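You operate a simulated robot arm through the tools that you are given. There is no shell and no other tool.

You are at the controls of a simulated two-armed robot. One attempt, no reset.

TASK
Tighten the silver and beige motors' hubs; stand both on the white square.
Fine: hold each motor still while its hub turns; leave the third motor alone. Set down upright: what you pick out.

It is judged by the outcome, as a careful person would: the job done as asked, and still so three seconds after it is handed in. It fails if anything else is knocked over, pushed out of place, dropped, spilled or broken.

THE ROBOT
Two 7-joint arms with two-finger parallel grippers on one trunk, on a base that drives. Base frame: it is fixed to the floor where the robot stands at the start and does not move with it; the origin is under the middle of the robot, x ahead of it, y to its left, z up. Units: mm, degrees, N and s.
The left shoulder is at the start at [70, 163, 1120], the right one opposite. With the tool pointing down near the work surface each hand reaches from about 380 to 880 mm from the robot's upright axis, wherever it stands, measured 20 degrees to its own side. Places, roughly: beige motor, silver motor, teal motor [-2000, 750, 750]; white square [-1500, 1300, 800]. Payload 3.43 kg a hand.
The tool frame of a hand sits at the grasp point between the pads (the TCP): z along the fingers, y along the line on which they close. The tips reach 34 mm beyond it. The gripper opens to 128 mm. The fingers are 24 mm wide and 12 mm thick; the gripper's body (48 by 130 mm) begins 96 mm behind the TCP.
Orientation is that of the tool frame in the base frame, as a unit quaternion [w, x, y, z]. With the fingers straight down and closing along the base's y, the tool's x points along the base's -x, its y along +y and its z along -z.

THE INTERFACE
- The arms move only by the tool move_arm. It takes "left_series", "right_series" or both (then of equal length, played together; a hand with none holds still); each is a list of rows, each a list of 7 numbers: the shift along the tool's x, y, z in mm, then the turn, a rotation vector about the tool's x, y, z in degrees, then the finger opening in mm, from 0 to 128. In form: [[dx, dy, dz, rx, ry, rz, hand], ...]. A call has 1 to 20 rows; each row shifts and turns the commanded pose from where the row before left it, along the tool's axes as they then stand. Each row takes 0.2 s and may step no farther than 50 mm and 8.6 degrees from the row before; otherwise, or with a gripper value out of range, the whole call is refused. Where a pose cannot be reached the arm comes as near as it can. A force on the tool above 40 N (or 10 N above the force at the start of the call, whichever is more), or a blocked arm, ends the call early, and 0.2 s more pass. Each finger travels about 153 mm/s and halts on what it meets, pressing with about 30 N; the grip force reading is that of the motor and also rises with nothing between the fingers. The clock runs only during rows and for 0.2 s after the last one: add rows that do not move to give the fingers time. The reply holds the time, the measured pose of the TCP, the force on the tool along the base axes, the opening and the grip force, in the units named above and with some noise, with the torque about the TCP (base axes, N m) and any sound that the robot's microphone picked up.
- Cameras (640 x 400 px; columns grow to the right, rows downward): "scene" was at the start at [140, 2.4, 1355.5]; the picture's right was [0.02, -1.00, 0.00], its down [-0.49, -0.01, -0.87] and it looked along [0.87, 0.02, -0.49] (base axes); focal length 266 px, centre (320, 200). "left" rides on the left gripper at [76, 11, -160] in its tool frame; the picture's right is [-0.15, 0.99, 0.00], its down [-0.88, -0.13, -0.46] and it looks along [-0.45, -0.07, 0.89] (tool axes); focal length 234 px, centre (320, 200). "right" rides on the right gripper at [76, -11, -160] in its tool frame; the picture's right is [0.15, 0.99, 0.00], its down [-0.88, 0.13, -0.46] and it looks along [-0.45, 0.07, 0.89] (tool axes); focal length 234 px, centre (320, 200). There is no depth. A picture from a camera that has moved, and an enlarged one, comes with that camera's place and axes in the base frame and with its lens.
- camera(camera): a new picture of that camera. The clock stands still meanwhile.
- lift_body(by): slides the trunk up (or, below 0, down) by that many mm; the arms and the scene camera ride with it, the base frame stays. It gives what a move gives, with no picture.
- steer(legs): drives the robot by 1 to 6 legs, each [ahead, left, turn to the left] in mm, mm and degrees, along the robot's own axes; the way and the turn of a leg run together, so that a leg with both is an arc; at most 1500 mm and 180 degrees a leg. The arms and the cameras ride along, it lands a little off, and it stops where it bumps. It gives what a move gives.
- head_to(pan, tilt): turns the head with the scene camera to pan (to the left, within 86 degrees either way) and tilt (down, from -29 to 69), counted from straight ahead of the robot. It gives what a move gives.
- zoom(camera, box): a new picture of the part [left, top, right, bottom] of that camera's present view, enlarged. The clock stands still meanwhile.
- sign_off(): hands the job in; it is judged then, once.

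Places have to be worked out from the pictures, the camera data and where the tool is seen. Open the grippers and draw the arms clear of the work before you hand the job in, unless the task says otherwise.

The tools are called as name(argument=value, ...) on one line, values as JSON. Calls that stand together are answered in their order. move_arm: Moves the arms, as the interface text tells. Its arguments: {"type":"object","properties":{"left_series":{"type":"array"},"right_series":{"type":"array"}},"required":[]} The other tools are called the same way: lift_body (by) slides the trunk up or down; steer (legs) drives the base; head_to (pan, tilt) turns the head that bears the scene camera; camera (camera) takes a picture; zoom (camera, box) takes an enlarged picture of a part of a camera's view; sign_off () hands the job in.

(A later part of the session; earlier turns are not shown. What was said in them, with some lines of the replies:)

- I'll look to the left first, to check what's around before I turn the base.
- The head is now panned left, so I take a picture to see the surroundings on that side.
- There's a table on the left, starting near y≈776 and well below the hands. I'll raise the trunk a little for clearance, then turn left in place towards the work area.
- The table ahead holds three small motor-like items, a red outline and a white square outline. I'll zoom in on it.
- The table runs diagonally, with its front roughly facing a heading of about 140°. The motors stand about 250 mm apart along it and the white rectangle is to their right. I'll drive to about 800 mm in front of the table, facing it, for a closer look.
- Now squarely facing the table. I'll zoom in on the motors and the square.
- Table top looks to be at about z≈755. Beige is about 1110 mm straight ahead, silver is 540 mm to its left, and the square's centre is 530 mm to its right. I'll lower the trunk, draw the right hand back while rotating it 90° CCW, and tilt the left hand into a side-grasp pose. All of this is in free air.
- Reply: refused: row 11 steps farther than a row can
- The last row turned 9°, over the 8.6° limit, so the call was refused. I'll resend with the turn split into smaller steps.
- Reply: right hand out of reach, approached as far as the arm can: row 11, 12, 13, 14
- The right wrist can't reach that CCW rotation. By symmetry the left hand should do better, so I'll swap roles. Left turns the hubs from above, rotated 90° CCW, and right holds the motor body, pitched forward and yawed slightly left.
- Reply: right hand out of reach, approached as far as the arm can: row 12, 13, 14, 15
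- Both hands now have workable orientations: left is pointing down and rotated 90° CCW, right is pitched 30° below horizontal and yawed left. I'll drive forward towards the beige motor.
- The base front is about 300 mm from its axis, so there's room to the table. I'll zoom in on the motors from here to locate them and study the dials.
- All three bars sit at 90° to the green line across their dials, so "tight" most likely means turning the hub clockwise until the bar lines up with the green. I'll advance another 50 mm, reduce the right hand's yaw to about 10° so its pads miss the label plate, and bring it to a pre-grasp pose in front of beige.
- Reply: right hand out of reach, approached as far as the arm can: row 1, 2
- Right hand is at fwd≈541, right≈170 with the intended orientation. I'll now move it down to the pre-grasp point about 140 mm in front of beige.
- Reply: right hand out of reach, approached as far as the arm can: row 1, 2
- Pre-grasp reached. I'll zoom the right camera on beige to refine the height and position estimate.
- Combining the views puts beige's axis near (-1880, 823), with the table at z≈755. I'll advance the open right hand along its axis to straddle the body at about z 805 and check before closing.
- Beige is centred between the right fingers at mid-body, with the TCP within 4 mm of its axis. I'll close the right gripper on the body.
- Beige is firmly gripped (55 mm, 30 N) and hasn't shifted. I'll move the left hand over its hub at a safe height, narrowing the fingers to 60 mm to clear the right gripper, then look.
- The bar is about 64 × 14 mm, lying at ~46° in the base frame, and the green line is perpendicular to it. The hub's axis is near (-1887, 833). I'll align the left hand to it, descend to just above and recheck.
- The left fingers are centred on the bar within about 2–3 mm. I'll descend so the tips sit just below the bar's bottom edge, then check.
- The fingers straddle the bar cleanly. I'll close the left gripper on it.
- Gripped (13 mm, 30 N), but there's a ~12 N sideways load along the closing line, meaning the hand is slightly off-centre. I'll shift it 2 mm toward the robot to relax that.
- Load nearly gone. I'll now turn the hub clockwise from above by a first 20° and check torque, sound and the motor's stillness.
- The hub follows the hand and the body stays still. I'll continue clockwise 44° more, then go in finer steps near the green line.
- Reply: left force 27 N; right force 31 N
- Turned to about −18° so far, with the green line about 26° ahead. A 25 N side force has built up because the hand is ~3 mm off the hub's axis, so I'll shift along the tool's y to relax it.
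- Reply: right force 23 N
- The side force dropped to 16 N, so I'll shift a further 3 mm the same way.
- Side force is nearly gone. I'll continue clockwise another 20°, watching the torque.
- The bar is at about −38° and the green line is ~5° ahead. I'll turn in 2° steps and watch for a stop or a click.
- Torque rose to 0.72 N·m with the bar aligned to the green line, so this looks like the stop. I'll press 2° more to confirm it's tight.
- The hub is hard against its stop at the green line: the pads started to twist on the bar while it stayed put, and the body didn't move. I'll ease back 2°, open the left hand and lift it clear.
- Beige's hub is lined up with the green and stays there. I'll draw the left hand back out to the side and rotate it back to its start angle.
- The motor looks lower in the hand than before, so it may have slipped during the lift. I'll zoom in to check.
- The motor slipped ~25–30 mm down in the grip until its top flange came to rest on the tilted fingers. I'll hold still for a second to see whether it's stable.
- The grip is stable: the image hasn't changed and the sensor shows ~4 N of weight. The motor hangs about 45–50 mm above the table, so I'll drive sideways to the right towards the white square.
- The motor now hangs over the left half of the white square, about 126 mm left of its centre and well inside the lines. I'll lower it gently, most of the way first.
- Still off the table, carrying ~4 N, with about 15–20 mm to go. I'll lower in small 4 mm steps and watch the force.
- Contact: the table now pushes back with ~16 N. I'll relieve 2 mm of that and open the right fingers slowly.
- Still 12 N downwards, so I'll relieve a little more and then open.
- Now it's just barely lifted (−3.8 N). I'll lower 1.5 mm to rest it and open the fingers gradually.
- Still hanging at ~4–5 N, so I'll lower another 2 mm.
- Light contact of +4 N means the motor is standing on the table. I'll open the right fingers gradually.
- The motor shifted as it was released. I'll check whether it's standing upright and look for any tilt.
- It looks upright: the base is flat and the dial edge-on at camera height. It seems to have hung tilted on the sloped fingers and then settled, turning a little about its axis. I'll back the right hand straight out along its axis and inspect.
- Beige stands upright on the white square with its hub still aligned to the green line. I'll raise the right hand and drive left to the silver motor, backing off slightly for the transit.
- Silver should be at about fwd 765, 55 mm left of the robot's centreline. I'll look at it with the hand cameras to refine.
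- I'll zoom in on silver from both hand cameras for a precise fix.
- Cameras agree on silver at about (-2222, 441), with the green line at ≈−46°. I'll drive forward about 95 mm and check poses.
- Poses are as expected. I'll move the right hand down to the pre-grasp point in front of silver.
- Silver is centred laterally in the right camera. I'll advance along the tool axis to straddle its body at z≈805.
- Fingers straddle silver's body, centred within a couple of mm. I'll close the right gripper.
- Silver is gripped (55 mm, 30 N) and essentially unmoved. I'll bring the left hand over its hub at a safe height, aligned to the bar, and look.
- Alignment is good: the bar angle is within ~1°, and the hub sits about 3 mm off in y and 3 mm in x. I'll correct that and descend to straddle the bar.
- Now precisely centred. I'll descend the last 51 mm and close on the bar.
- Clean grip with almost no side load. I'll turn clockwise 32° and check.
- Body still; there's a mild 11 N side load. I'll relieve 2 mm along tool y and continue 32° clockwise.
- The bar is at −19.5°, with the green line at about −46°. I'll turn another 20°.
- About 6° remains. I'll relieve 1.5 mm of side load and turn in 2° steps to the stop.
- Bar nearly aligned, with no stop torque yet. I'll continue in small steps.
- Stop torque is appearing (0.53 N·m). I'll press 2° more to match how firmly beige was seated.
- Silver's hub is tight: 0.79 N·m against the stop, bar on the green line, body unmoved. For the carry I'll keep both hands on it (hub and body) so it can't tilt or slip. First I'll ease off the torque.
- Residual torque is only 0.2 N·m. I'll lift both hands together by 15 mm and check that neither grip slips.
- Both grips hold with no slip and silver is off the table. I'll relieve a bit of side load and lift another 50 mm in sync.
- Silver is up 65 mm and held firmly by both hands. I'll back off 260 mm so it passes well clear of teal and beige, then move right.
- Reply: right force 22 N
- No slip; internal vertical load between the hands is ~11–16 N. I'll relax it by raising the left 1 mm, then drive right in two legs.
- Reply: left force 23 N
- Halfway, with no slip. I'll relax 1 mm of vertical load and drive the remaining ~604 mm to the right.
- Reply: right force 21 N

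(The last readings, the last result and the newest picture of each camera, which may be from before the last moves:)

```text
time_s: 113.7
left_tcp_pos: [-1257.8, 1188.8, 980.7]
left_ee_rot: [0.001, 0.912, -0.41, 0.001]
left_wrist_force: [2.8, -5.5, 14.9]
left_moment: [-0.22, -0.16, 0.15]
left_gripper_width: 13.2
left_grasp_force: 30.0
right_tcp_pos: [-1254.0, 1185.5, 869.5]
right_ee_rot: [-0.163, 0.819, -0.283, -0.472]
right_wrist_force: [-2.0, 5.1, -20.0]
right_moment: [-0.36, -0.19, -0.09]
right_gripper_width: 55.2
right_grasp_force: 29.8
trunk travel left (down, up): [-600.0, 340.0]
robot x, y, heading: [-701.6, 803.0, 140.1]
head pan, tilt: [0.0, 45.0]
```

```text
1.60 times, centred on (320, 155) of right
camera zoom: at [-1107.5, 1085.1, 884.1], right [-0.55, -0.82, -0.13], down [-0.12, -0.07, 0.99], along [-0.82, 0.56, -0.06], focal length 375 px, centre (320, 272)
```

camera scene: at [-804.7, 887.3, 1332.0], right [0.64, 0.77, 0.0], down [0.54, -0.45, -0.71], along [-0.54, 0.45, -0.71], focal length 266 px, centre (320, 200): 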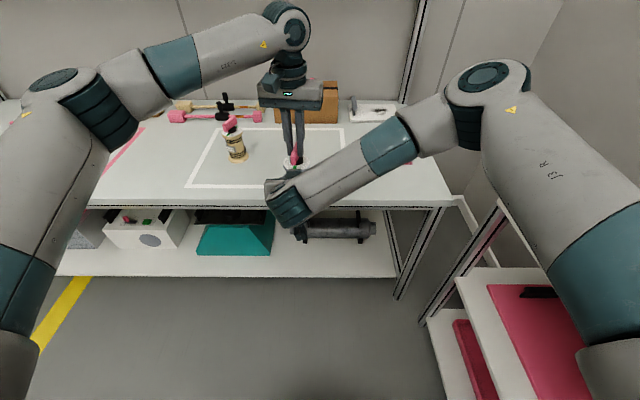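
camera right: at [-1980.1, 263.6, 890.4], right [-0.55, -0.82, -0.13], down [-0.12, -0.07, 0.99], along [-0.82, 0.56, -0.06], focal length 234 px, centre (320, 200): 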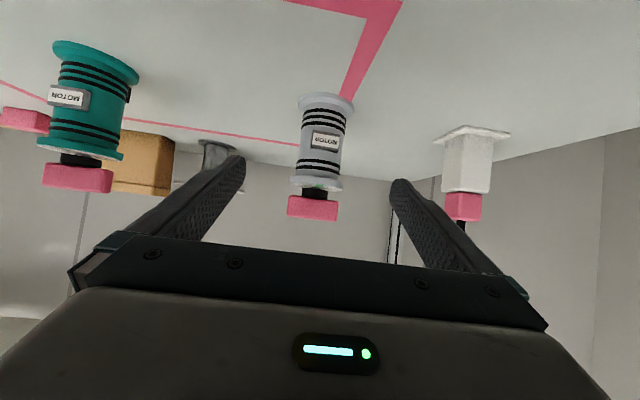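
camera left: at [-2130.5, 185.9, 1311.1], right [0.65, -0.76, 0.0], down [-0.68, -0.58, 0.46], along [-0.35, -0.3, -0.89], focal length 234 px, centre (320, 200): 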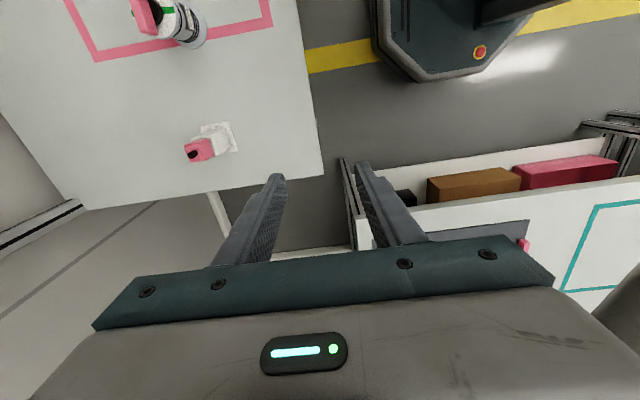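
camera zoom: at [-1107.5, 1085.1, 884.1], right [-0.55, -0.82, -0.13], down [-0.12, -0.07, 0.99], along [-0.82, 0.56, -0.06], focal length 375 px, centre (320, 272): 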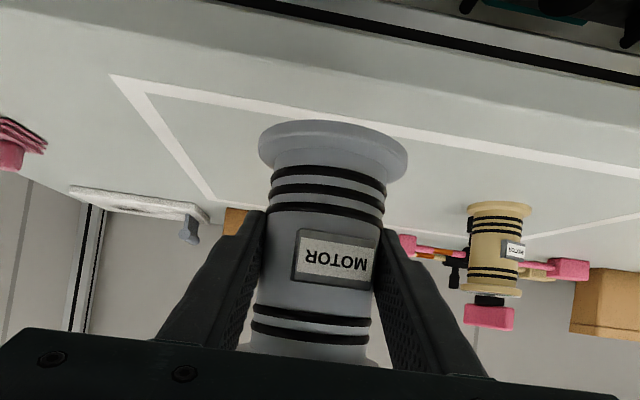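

Silver is now in front of the square's right half, 115 mm right of its centre. I'll drive forward 266 mm.

steer(legs=[[266, 0, 0]])

camera(camera="scene")

zoom(camera="right", box=[120, 30, 520, 280])

camera(camera="left")

```text
time_s: 115.6
left_tcp_pos: [-1460.6, 1359.8, 981.9]
left_ee_rot: [0.0, 0.912, -0.41, 0.0]
left_wrist_force: [0.1, 0.9, -2.5]
left_moment: [0.05, 0.02, 0.07]
left_gripper_width: 13.2
left_grasp_force: 29.3
right_tcp_pos: [-1456.9, 1356.5, 870.0]
right_ee_rot: [-0.164, 0.819, -0.284, -0.471]
right_wrist_force: [-0.2, -0.3, -2.1]
right_moment: [-0.02, -0.02, -0.1]
right_gripper_width: 55.3
right_grasp_force: 29.6
trunk travel left (down, up): [-600.0, 340.0]
robot x, y, heading: [-905.7, 973.8, 140.0]
head pan, tilt: [0.0, 45.0]
```

```text
taken
camera scene: at [-1007.8, 1057.3, 1332.0], right [0.64, 0.77, 0.0], down [0.54, -0.46, -0.71], along [-0.54, 0.45, -0.71], focal length 266 px, centre (320, 200)
```

scene: 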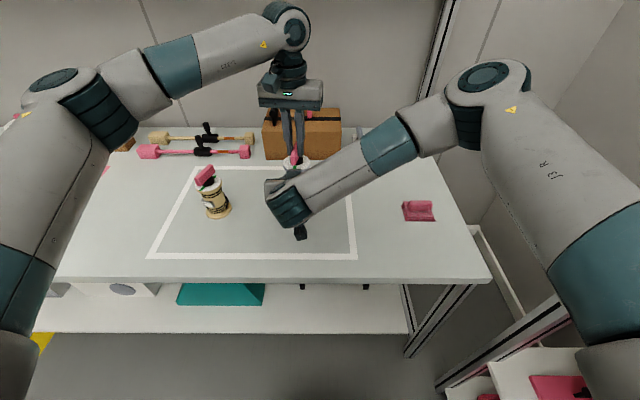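

```text
1.60 times, centred on (320, 155) of right
camera zoom: at [-1309.9, 1255.8, 884.0], right [-0.55, -0.82, -0.13], down [-0.12, -0.07, 0.99], along [-0.82, 0.56, -0.06], focal length 375 px, centre (320, 272)
```

zoom: 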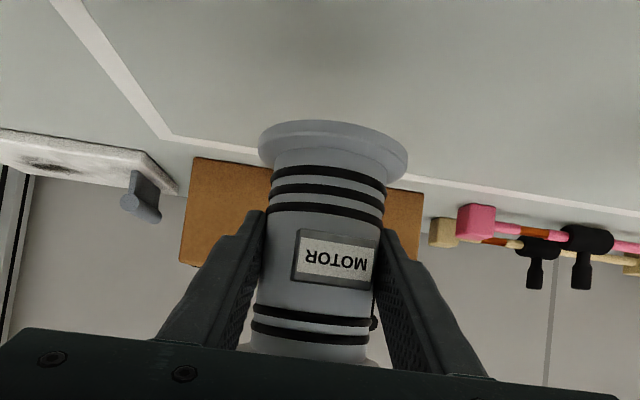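

```text
taken
camera left: at [-1418.6, 1296.4, 1140.1], right [-0.84, -0.55, 0.0], down [-0.49, 0.75, 0.45], along [-0.25, 0.38, -0.89], focal length 234 px, centre (320, 200)
```

left: 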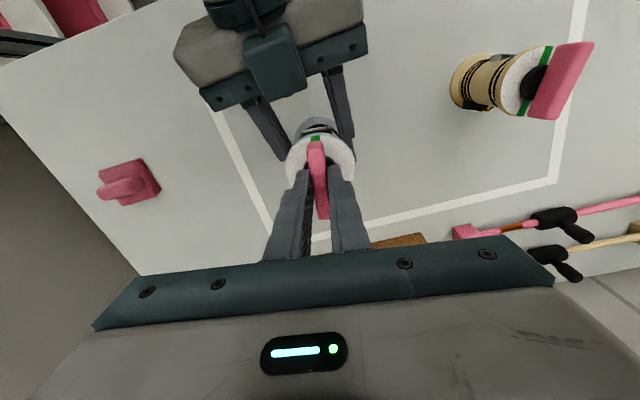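

Silver hangs inside the square's right half with over 100 mm to the right line, and beige stands to the left. I'll lower both hands in sync by 60 mm of the 65 mm lift.

move_arm(left_series=[[0, 0, 8, 0, 0, 0, 0], [0, 0, 12, 0, 0, 0, 0], [0, 0, 12, 0, 0, 0, 0], [0, 0, 12, 0, 0, 0, 0], [0, 0, 8, 0, 0, 0, 0], [0, 0, 6, 0, 0, 0, 0], [0, 0, 0, 0, 0, 0, 0]], right_series=[[6.9, 0, 4, 0, 0, 0, 30], [10.4, 0, 6, 0, 0, 0, 30], [10.4, 0, 6, 0, 0, 0, 30], [10.4, 0, 6, 0, 0, 0, 30], [6.9, 0, 4, 0, 0, 0, 30], [5.2, 0, 3, 0, 0, 0, 30], [0, 0, 0, 0, 0, 0, 30]])

zoom(camera="right", box=[180, 60, 460, 280])

```text
time_s: 117.2
left_tcp_pos: [-1461.1, 1359.4, 921.8]
left_ee_rot: [0.0, 0.912, -0.41, 0.001]
left_wrist_force: [-1.6, -0.8, -5.3]
left_moment: [-0.02, 0.09, 0.06]
left_gripper_width: 13.2
left_grasp_force: 30.1
right_tcp_pos: [-1455.5, 1356.6, 811.5]
right_ee_rot: [-0.164, 0.818, -0.284, -0.472]
right_wrist_force: [2.5, 0.5, 1.3]
right_moment: [-0.02, 0.21, -0.1]
right_gripper_width: 55.0
right_grasp_force: 30.2
trunk travel left (down, up): [-600.0, 340.0]
robot x, y, heading: [-905.3, 971.8, 140.0]
head pan, tilt: [0.0, 45.0]
```

```text
1.82 times, centred on (320, 170) of right
camera zoom: at [-1309.6, 1255.3, 825.8], right [-0.55, -0.82, -0.13], down [-0.12, -0.07, 0.99], along [-0.82, 0.56, -0.06], focal length 426 px, centre (320, 254)
```

zoom: 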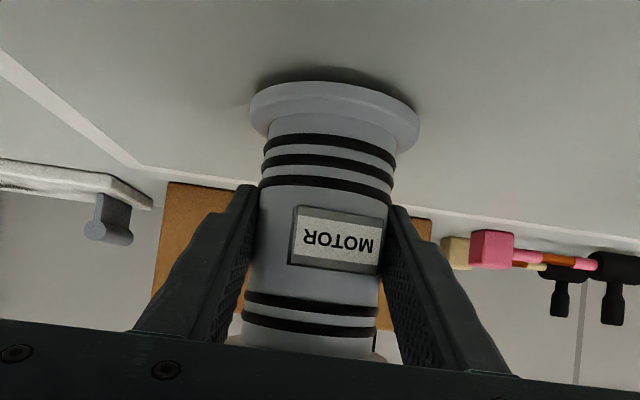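

Net load is ~4 N (the weight) and about 6 mm remain. I'll lower in 2 mm steps until the table takes the weight.

move_arm(left_series=[[0, 0, 2, 0, 0, 0, 0], [0, 0, 2, 0, 0, 0, 0], [0, 0, 0, 0, 0, 0, 0]], right_series=[[1.73, 0, 1, 0, 0, 0, 30], [1.73, 0, 1, 0, 0, 0, 30], [0, 0, 0, 0, 0, 0, 30]])

```text
time_s: 118.0
left_tcp_pos: [-1460.0, 1359.5, 919.5]
left_ee_rot: [0.0, 0.912, -0.411, 0.001]
left_wrist_force: [-1.9, 0.0, -7.5]
left_moment: [-0.01, 0.11, 0.13]
left_gripper_width: 13.4
left_grasp_force: 30.1
right_tcp_pos: [-1455.6, 1356.1, 807.8]
right_ee_rot: [-0.165, 0.819, -0.284, -0.471]
right_wrist_force: [1.7, -0.6, 2.5]
right_moment: [-0.01, 0.11, -0.18]
right_gripper_width: 55.1
right_grasp_force: 30.1
trunk travel left (down, up): [-600.0, 340.0]
robot x, y, heading: [-903.7, 968.8, 139.7]
head pan, tilt: [0.0, 45.0]
```

The net is still about −5 N, so it hasn't touched yet. I'll lower 2 mm more.

move_arm(left_series=[[0, 0, 1, 0, 0, 0, 0], [0, 0, 1, 0, 0, 0, 0], [0, 0, 0, 0, 0, 0, 0]], right_series=[[0.87, 0, 0.5, 0, 0, 0, 30], [0.87, 0, 0.5, 0, 0, 0, 30], [0, 0, 0, 0, 0, 0, 30]])

```text
time_s: 118.8
left_tcp_pos: [-1459.5, 1360.5, 917.1]
left_ee_rot: [0.001, 0.912, -0.41, 0.001]
left_wrist_force: [-4.3, 0.8, -8.0]
left_moment: [-0.22, -0.05, 0.1]
left_gripper_width: 13.2
left_grasp_force: 30.1
right_tcp_pos: [-1456.4, 1357.0, 804.9]
right_ee_rot: [-0.164, 0.819, -0.284, -0.471]
right_wrist_force: [3.6, -1.3, 2.7]
right_moment: [0.32, 0.52, -0.06]
right_gripper_width: 55.3
right_grasp_force: 30.6
trunk travel left (down, up): [-600.0, 340.0]
robot x, y, heading: [-904.8, 968.1, 140.1]
head pan, tilt: [0.0, 45.0]
```

move_arm(left_series=[[0, 0, 1, 0, 0, 0, 0], [0, 0, 1, 0, 0, 0, 0], [0, 0, 0, 0, 0, 0, 0]], right_series=[[0.87, 0, 0.5, 0, 0, 0, 30], [0.87, 0, 0.5, 0, 0, 0, 30], [0, 0, 0, 0, 0, 0, 30]])

```text
time_s: 119.6
left_tcp_pos: [-1460.2, 1358.5, 914.8]
left_ee_rot: [-0.001, 0.912, -0.409, -0.001]
left_wrist_force: [-6.6, 0.9, -1.5]
left_moment: [0.09, 0.59, 0.21]
left_gripper_width: 13.0
left_grasp_force: 30.0
right_tcp_pos: [-1455.6, 1356.8, 806.0]
right_ee_rot: [-0.164, 0.818, -0.283, -0.473]
right_wrist_force: [3.4, 0.4, 7.9]
right_moment: [0.15, 0.01, -0.14]
right_gripper_width: 55.0
right_grasp_force: 30.0
trunk travel left (down, up): [-600.0, 340.0]
robot x, y, heading: [-904.6, 971.5, 140.1]
head pan, tilt: [0.0, 45.0]
```

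The net force is now +6 N upwards, so silver rests on the table, still held upright by both hands. I'll open the right hand slowly while the left keeps the hub steady.

move_arm(right_series=[[0, 0, 0, 0, 0, 0, 54], [0, 0, 0, 0, 0, 0, 58], [0, 0, 0, 0, 0, 0, 66], [0, 0, 0, 0, 0, 0, 85], [0, 0, 0, 0, 0, 0, 110], [0, 0, 0, 0, 0, 0, 124], [0, 0, 0, 0, 0, 0, 124]])

zoom(camera="right", box=[180, 60, 460, 280])

zoom(camera="left", box=[240, 80, 400, 220])

```text
time_s: 121.2
left_tcp_pos: [-1459.0, 1359.5, 915.2]
left_ee_rot: [0.0, 0.912, -0.411, 0.0]
left_wrist_force: [0.1, -0.5, 5.1]
left_moment: [-0.14, -0.13, 0.03]
left_gripper_width: 13.2
left_grasp_force: 30.3
right_tcp_pos: [-1454.6, 1357.0, 804.9]
right_ee_rot: [-0.164, 0.819, -0.284, -0.472]
right_wrist_force: [0.1, 0.3, -0.8]
right_moment: [0.03, 0.0, 0.03]
right_gripper_width: 124.1
right_grasp_force: 0.0
trunk travel left (down, up): [-600.0, 340.0]
robot x, y, heading: [-903.4, 970.6, 140.0]
head pan, tilt: [0.0, 45.0]
```

```text
1.82 times, centred on (320, 170) of right
camera zoom: at [-1308.8, 1255.2, 818.7], right [-0.55, -0.82, -0.13], down [-0.12, -0.07, 0.99], along [-0.82, 0.56, -0.06], focal length 426 px, centre (320, 254)
```

zoom: 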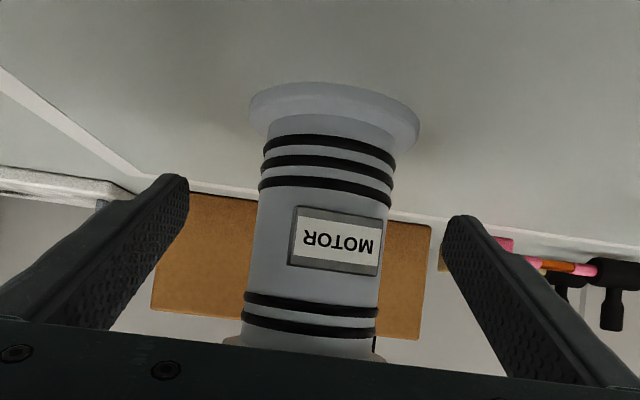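

```text
2.86 times, centred on (320, 150) of left
camera zoom: at [-1417.0, 1295.6, 1075.4], right [-0.84, -0.55, 0.0], down [-0.49, 0.75, 0.46], along [-0.25, 0.38, -0.89], focal length 669 px, centre (320, 343)
```

zoom: 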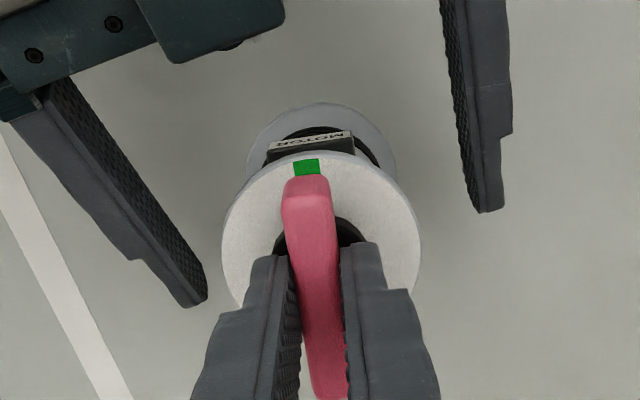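

Silver didn't move. I'll back the right hand straight out along its axis.

move_arm(right_series=[[0, 0, -15, 0, 0, 0, 124], [0, 0, -30, 0, 0, 0, 124], [0, 0, -35, 0, 0, 0, 124], [0, 0, -35, 0, 0, 0, 124], [0, 0, -35, 0, 0, 0, 124], [0, 0, 0, 0, 0, 0, 124]])

camera(camera="right")

```text
time_s: 122.6
left_tcp_pos: [-1459.8, 1359.7, 915.9]
left_ee_rot: [0.0, 0.912, -0.411, 0.0]
left_wrist_force: [1.2, 0.5, 5.2]
left_moment: [0.08, 0.01, -0.02]
left_gripper_width: 13.2
left_grasp_force: 30.6
right_tcp_pos: [-1353.8, 1275.8, 880.8]
right_ee_rot: [-0.165, 0.818, -0.285, -0.471]
right_wrist_force: [0.3, -0.2, 0.2]
right_moment: [0.0, 0.01, 0.0]
right_gripper_width: 123.8
right_grasp_force: 0.0
trunk travel left (down, up): [-600.0, 340.0]
robot x, y, heading: [-907.1, 971.3, 140.3]
head pan, tilt: [0.0, 45.0]
```

```text
taken
camera right: at [-1207.0, 1174.4, 894.1], right [-0.55, -0.82, -0.13], down [-0.12, -0.07, 0.99], along [-0.82, 0.56, -0.06], focal length 234 px, centre (320, 200)
```

right: 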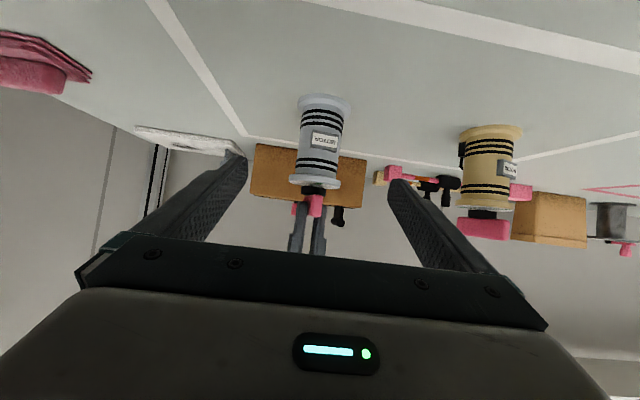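

The right hand is clear. Torque on the hub is near zero, so I'll open the left fingers gently and rise straight up.

move_arm(left_series=[[0, 0, 0, 0, 0, 0, 13], [0, 0, 0, 0, 0, 0, 16], [0, 0, 0, 0, 0, 0, 30], [0, 0, 0, 0, 0, 0, 60], [0, 0, 0, 0, 0, 0, 60], [0, 0, -15, 0, 0, 0, 60], [0, 0, -30, 0, 0, 0, 60], [0, 0, -40, 0, 0, 0, 60], [0, 0, -40, 0, 0, 0, 60], [0, 0, -40, 0, 0, 0, 60], [0, 0, 0, 0, 0, 0, 60]], right_series=[[0, 0, 0, 0, 0, 0, 124], [0, 0, 0, 0, 0, 0, 124], [0, 0, 0, 0, 0, 0, 124], [0, 0, 0, 0, 0, 0, 124], [0, 0, 0, 0, 0, 0, 124], [-21.6, 0, -12.5, 0, 0, 0, 124], [-21.6, 0, -12.5, 0, 0, 0, 124], [-21.6, 0, -12.5, 0, 0, 0, 124], [-21.6, 0, -12.5, 0, 0, 0, 124], [0, 0, 0, 0, 0, 0, 124], [0, 0, 0, 0, 0, 0, 124]])

camera(camera="left")

camera(camera="scene")

```text
time_s: 125.0
left_tcp_pos: [-1460.8, 1360.9, 1080.4]
left_ee_rot: [0.0, 0.912, -0.41, 0.0]
left_wrist_force: [-0.5, 0.4, 0.2]
left_moment: [-0.05, 0.0, -0.02]
left_gripper_width: 59.8
left_grasp_force: 0.0
right_tcp_pos: [-1354.7, 1276.6, 979.0]
right_ee_rot: [-0.164, 0.819, -0.283, -0.472]
right_wrist_force: [0.1, 1.1, 0.1]
right_moment: [0.02, 0.01, 0.0]
right_gripper_width: 124.1
right_grasp_force: 0.1
trunk travel left (down, up): [-600.0, 340.0]
robot x, y, heading: [-907.4, 971.1, 140.0]
head pan, tilt: [0.0, 45.0]
```

```text
taken
camera left: at [-1418.8, 1296.7, 1239.7], right [-0.84, -0.55, 0.0], down [-0.49, 0.75, 0.46], along [-0.25, 0.38, -0.89], focal length 234 px, centre (320, 200)
```

left: 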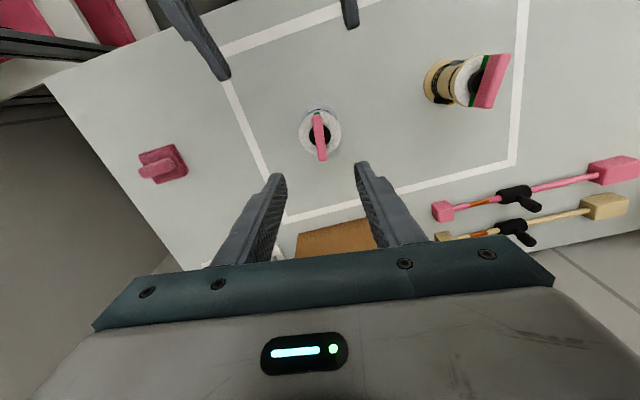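

```text
taken
camera scene: at [-1007.5, 1056.7, 1332.0], right [0.64, 0.77, 0.0], down [0.54, -0.45, -0.71], along [-0.54, 0.45, -0.71], focal length 266 px, centre (320, 200)
```

scene: 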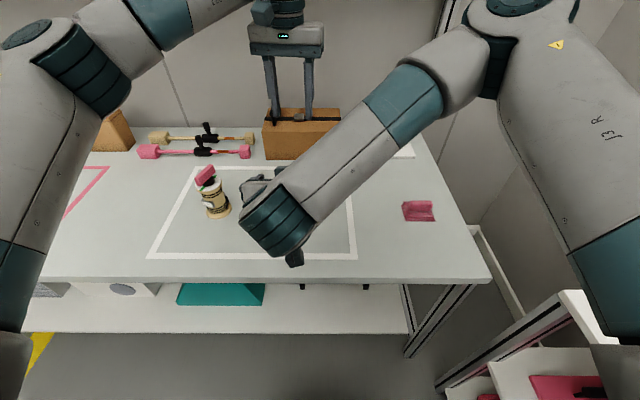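

Both motors stand on the square. I'll zoom in to verify that both hubs are still aligned with their green lines.

zoom(camera="left", box=[400, 30, 540, 130])

zoom(camera="left", box=[260, 80, 380, 180])

zoom(camera="scene", box=[140, 140, 300, 270])

```text
4.00 times, centred on (470, 80) of left
camera zoom: at [-1418.8, 1296.7, 1239.7], right [-0.84, -0.55, 0.0], down [-0.49, 0.75, 0.46], along [-0.25, 0.38, -0.89], focal length 937 px, centre (-280, 680)
```

zoom: 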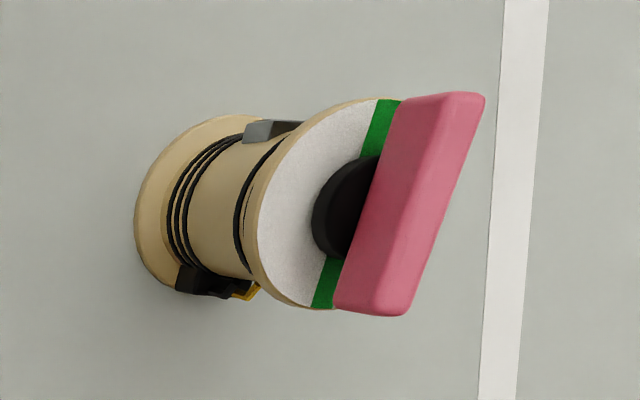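

```text
4.00 times, centred on (320, 130) of left
camera zoom: at [-1418.8, 1296.7, 1239.7], right [-0.84, -0.55, 0.0], down [-0.49, 0.75, 0.46], along [-0.25, 0.38, -0.89], focal length 937 px, centre (320, 480)
```

zoom: 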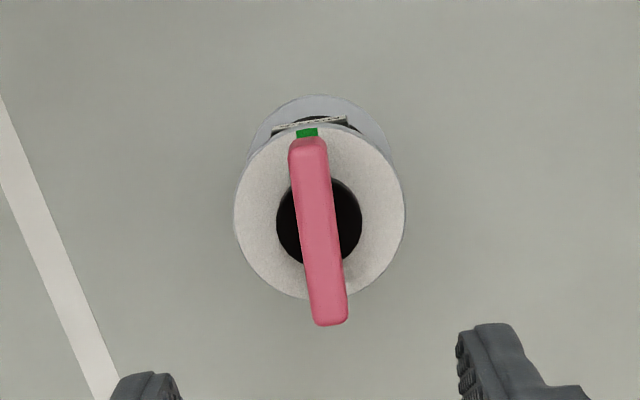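

```text
3.08 times, centred on (220, 205) of scene
camera zoom: at [-1007.5, 1056.7, 1332.0], right [0.64, 0.77, 0.0], down [0.54, -0.45, -0.71], along [-0.54, 0.45, -0.71], focal length 818 px, centre (628, 185)
```

zoom: 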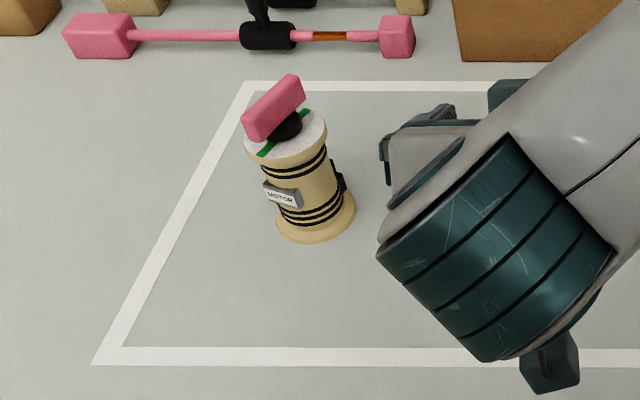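

Both bars are parallel to their green lines and both motors are upright within the square. I'll back the robot away and take a final overview.

steer(legs=[[-350, 0, 0]])

head_to(pan=10, tilt=35)

camera(camera="scene")

```text
time_s: 127.2
left_tcp_pos: [-1195.0, 1138.8, 1079.8]
left_ee_rot: [0.0, 0.911, -0.412, 0.0]
left_wrist_force: [-0.1, -0.3, 0.5]
left_moment: [0.0, -0.02, 0.02]
left_gripper_width: 60.2
left_grasp_force: 0.0
right_tcp_pos: [-1087.9, 1054.1, 978.0]
right_ee_rot: [-0.165, 0.818, -0.285, -0.471]
right_wrist_force: [-0.9, 0.7, -0.2]
right_moment: [0.02, 0.01, 0.0]
right_gripper_width: 124.1
right_grasp_force: 0.0
trunk travel left (down, up): [-600.0, 340.0]
robot x, y, heading: [-638.6, 747.7, 140.2]
head pan, tilt: [0.0, 45.0]
```

```text
time_s: 128.0
left_tcp_pos: [-1194.0, 1138.8, 1080.4]
left_ee_rot: [0.001, 0.911, -0.412, 0.0]
left_wrist_force: [0.9, -0.8, -0.3]
left_moment: [0.0, 0.01, 0.03]
left_gripper_width: 59.8
left_grasp_force: 0.0
right_tcp_pos: [-1088.2, 1054.0, 977.7]
right_ee_rot: [-0.165, 0.818, -0.285, -0.471]
right_wrist_force: [0.3, 0.1, -0.1]
right_moment: [0.01, 0.02, 0.01]
right_gripper_width: 124.0
right_grasp_force: 0.1
trunk travel left (down, up): [-600.0, 340.0]
robot x, y, heading: [-640.9, 746.5, 140.0]
head pan, tilt: [10.0, 35.0]
```

```text
taken
camera scene: at [-755.0, 825.2, 1346.9], right [0.5, 0.86, 0.0], down [0.5, -0.29, -0.82], along [-0.71, 0.41, -0.57], focal length 266 px, centre (320, 200)
```

scene: 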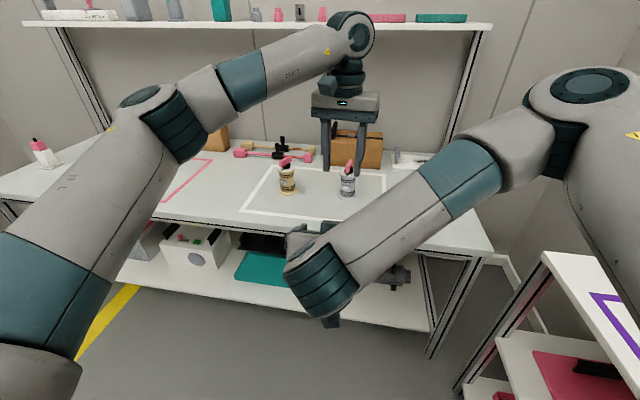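

I'll zoom in for the final check of both motors.

zoom(camera="scene", box=[220, 130, 420, 250])

move_arm(left_series=[[0, 0, -20, 0, 0, -8, 128], [0, 0, -20, 0, 0, -8, 128], [0, 0, -20, 0, 0, -8, 128], [0, 0, 0, 0, 0, -8, 128], [0, 0, 0, 0, 0, -8, 128]])

head_to(pan=45, tilt=25)

camera(camera="scene")

camera(camera="right")

```text
3.20 times, centred on (320, 190) of scene
camera zoom: at [-755.0, 825.2, 1346.9], right [0.5, 0.86, 0.0], down [0.5, -0.29, -0.82], along [-0.71, 0.41, -0.57], focal length 850 px, centre (320, 232)
```

zoom: 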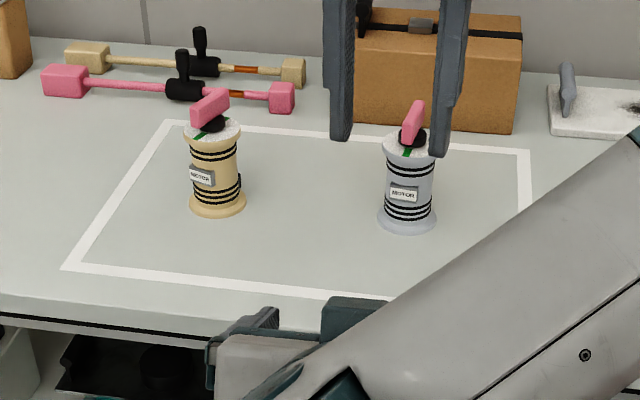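

```text
time_s: 129.2
left_tcp_pos: [-1193.5, 1138.5, 1140.5]
left_ee_rot: [0.0, 0.997, -0.073, 0.001]
left_wrist_force: [-0.3, -0.8, 0.6]
left_moment: [0.0, 0.01, -0.02]
left_gripper_width: 128.2
left_grasp_force: 0.1
right_tcp_pos: [-1089.0, 1053.1, 979.0]
right_ee_rot: [-0.165, 0.818, -0.284, -0.471]
right_wrist_force: [-0.5, -0.3, -0.3]
right_moment: [0.03, 0.0, 0.0]
right_gripper_width: 124.1
right_grasp_force: 0.0
trunk travel left (down, up): [-600.0, 340.0]
robot x, y, heading: [-637.7, 749.6, 139.9]
head pan, tilt: [10.0, 35.0]
```

```text
time_s: 130.2
left_tcp_pos: [-1193.1, 1138.1, 1139.6]
left_ee_rot: [0.001, 0.997, -0.075, 0.001]
left_wrist_force: [0.5, -0.5, 0.1]
left_moment: [-0.03, 0.0, -0.03]
left_gripper_width: 127.9
left_grasp_force: 0.1
right_tcp_pos: [-1088.2, 1054.3, 978.7]
right_ee_rot: [-0.164, 0.818, -0.284, -0.472]
right_wrist_force: [0.5, 0.7, -0.5]
right_moment: [-0.02, 0.01, 0.01]
right_gripper_width: 124.2
right_grasp_force: 0.1
trunk travel left (down, up): [-600.0, 340.0]
robot x, y, heading: [-638.4, 746.3, 140.0]
head pan, tilt: [45.0, 25.0]
```

```text
taken
camera scene: at [-770.8, 773.3, 1362.6], right [-0.08, 1.0, 0.0], down [0.42, 0.04, -0.91], along [-0.9, -0.08, -0.42], focal length 266 px, centre (320, 200)
```

scene: 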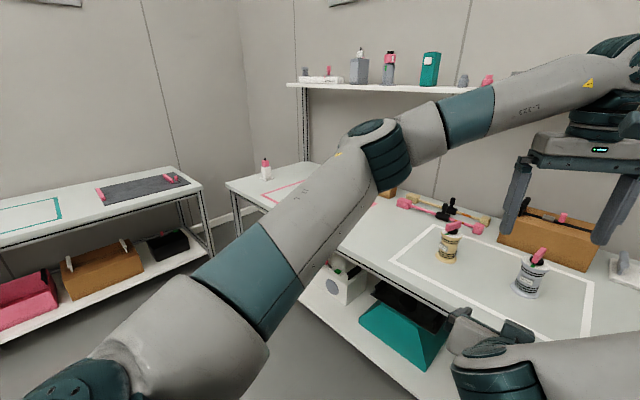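

```text
taken
camera right: at [-942.3, 952.3, 992.9], right [-0.56, -0.82, -0.13], down [-0.12, -0.07, 0.99], along [-0.82, 0.57, -0.06], focal length 234 px, centre (320, 200)
```

right: 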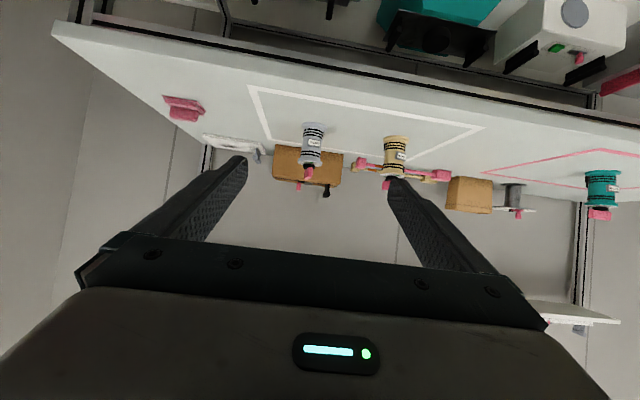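

Final pictures show both motors upright on the white square with their hubs on the green lines. Teal is undisturbed, and both grippers are open and clear of the table. I'm handing the job in.

sign_off()

```text
The job is handed in.
```

Both the silver and beige motors are tightened and standing upright on the white square, and I've handed the job in. I haven't seen the verdict.

- **Hubs:** I turned each hub clockwise while the other hand held the body still. Both ended firmly against their stop (about 0.8 N·m), with the bar lined up with the green mark on the dial. I took that mark to mean "tight". Both were still lined up in the final pictures.
- **Placement:** The motors stand about 240 mm apart, well inside the lines, with beige on the left and silver on the right.
- **Beige slipped in the hand:** It slid about 35 mm and tilted when I lifted it. As I let go over the square, it dropped about 10 mm onto its base and turned slightly. It settled upright and its hub stayed lined up with the mark.
- **Silver:** I carried it with both hands, and it didn't slip or tilt.
- **Everything else:** The teal motor was not touched, and nothing else was knocked or moved in the final pictures. Both grippers are open and clear of the table.
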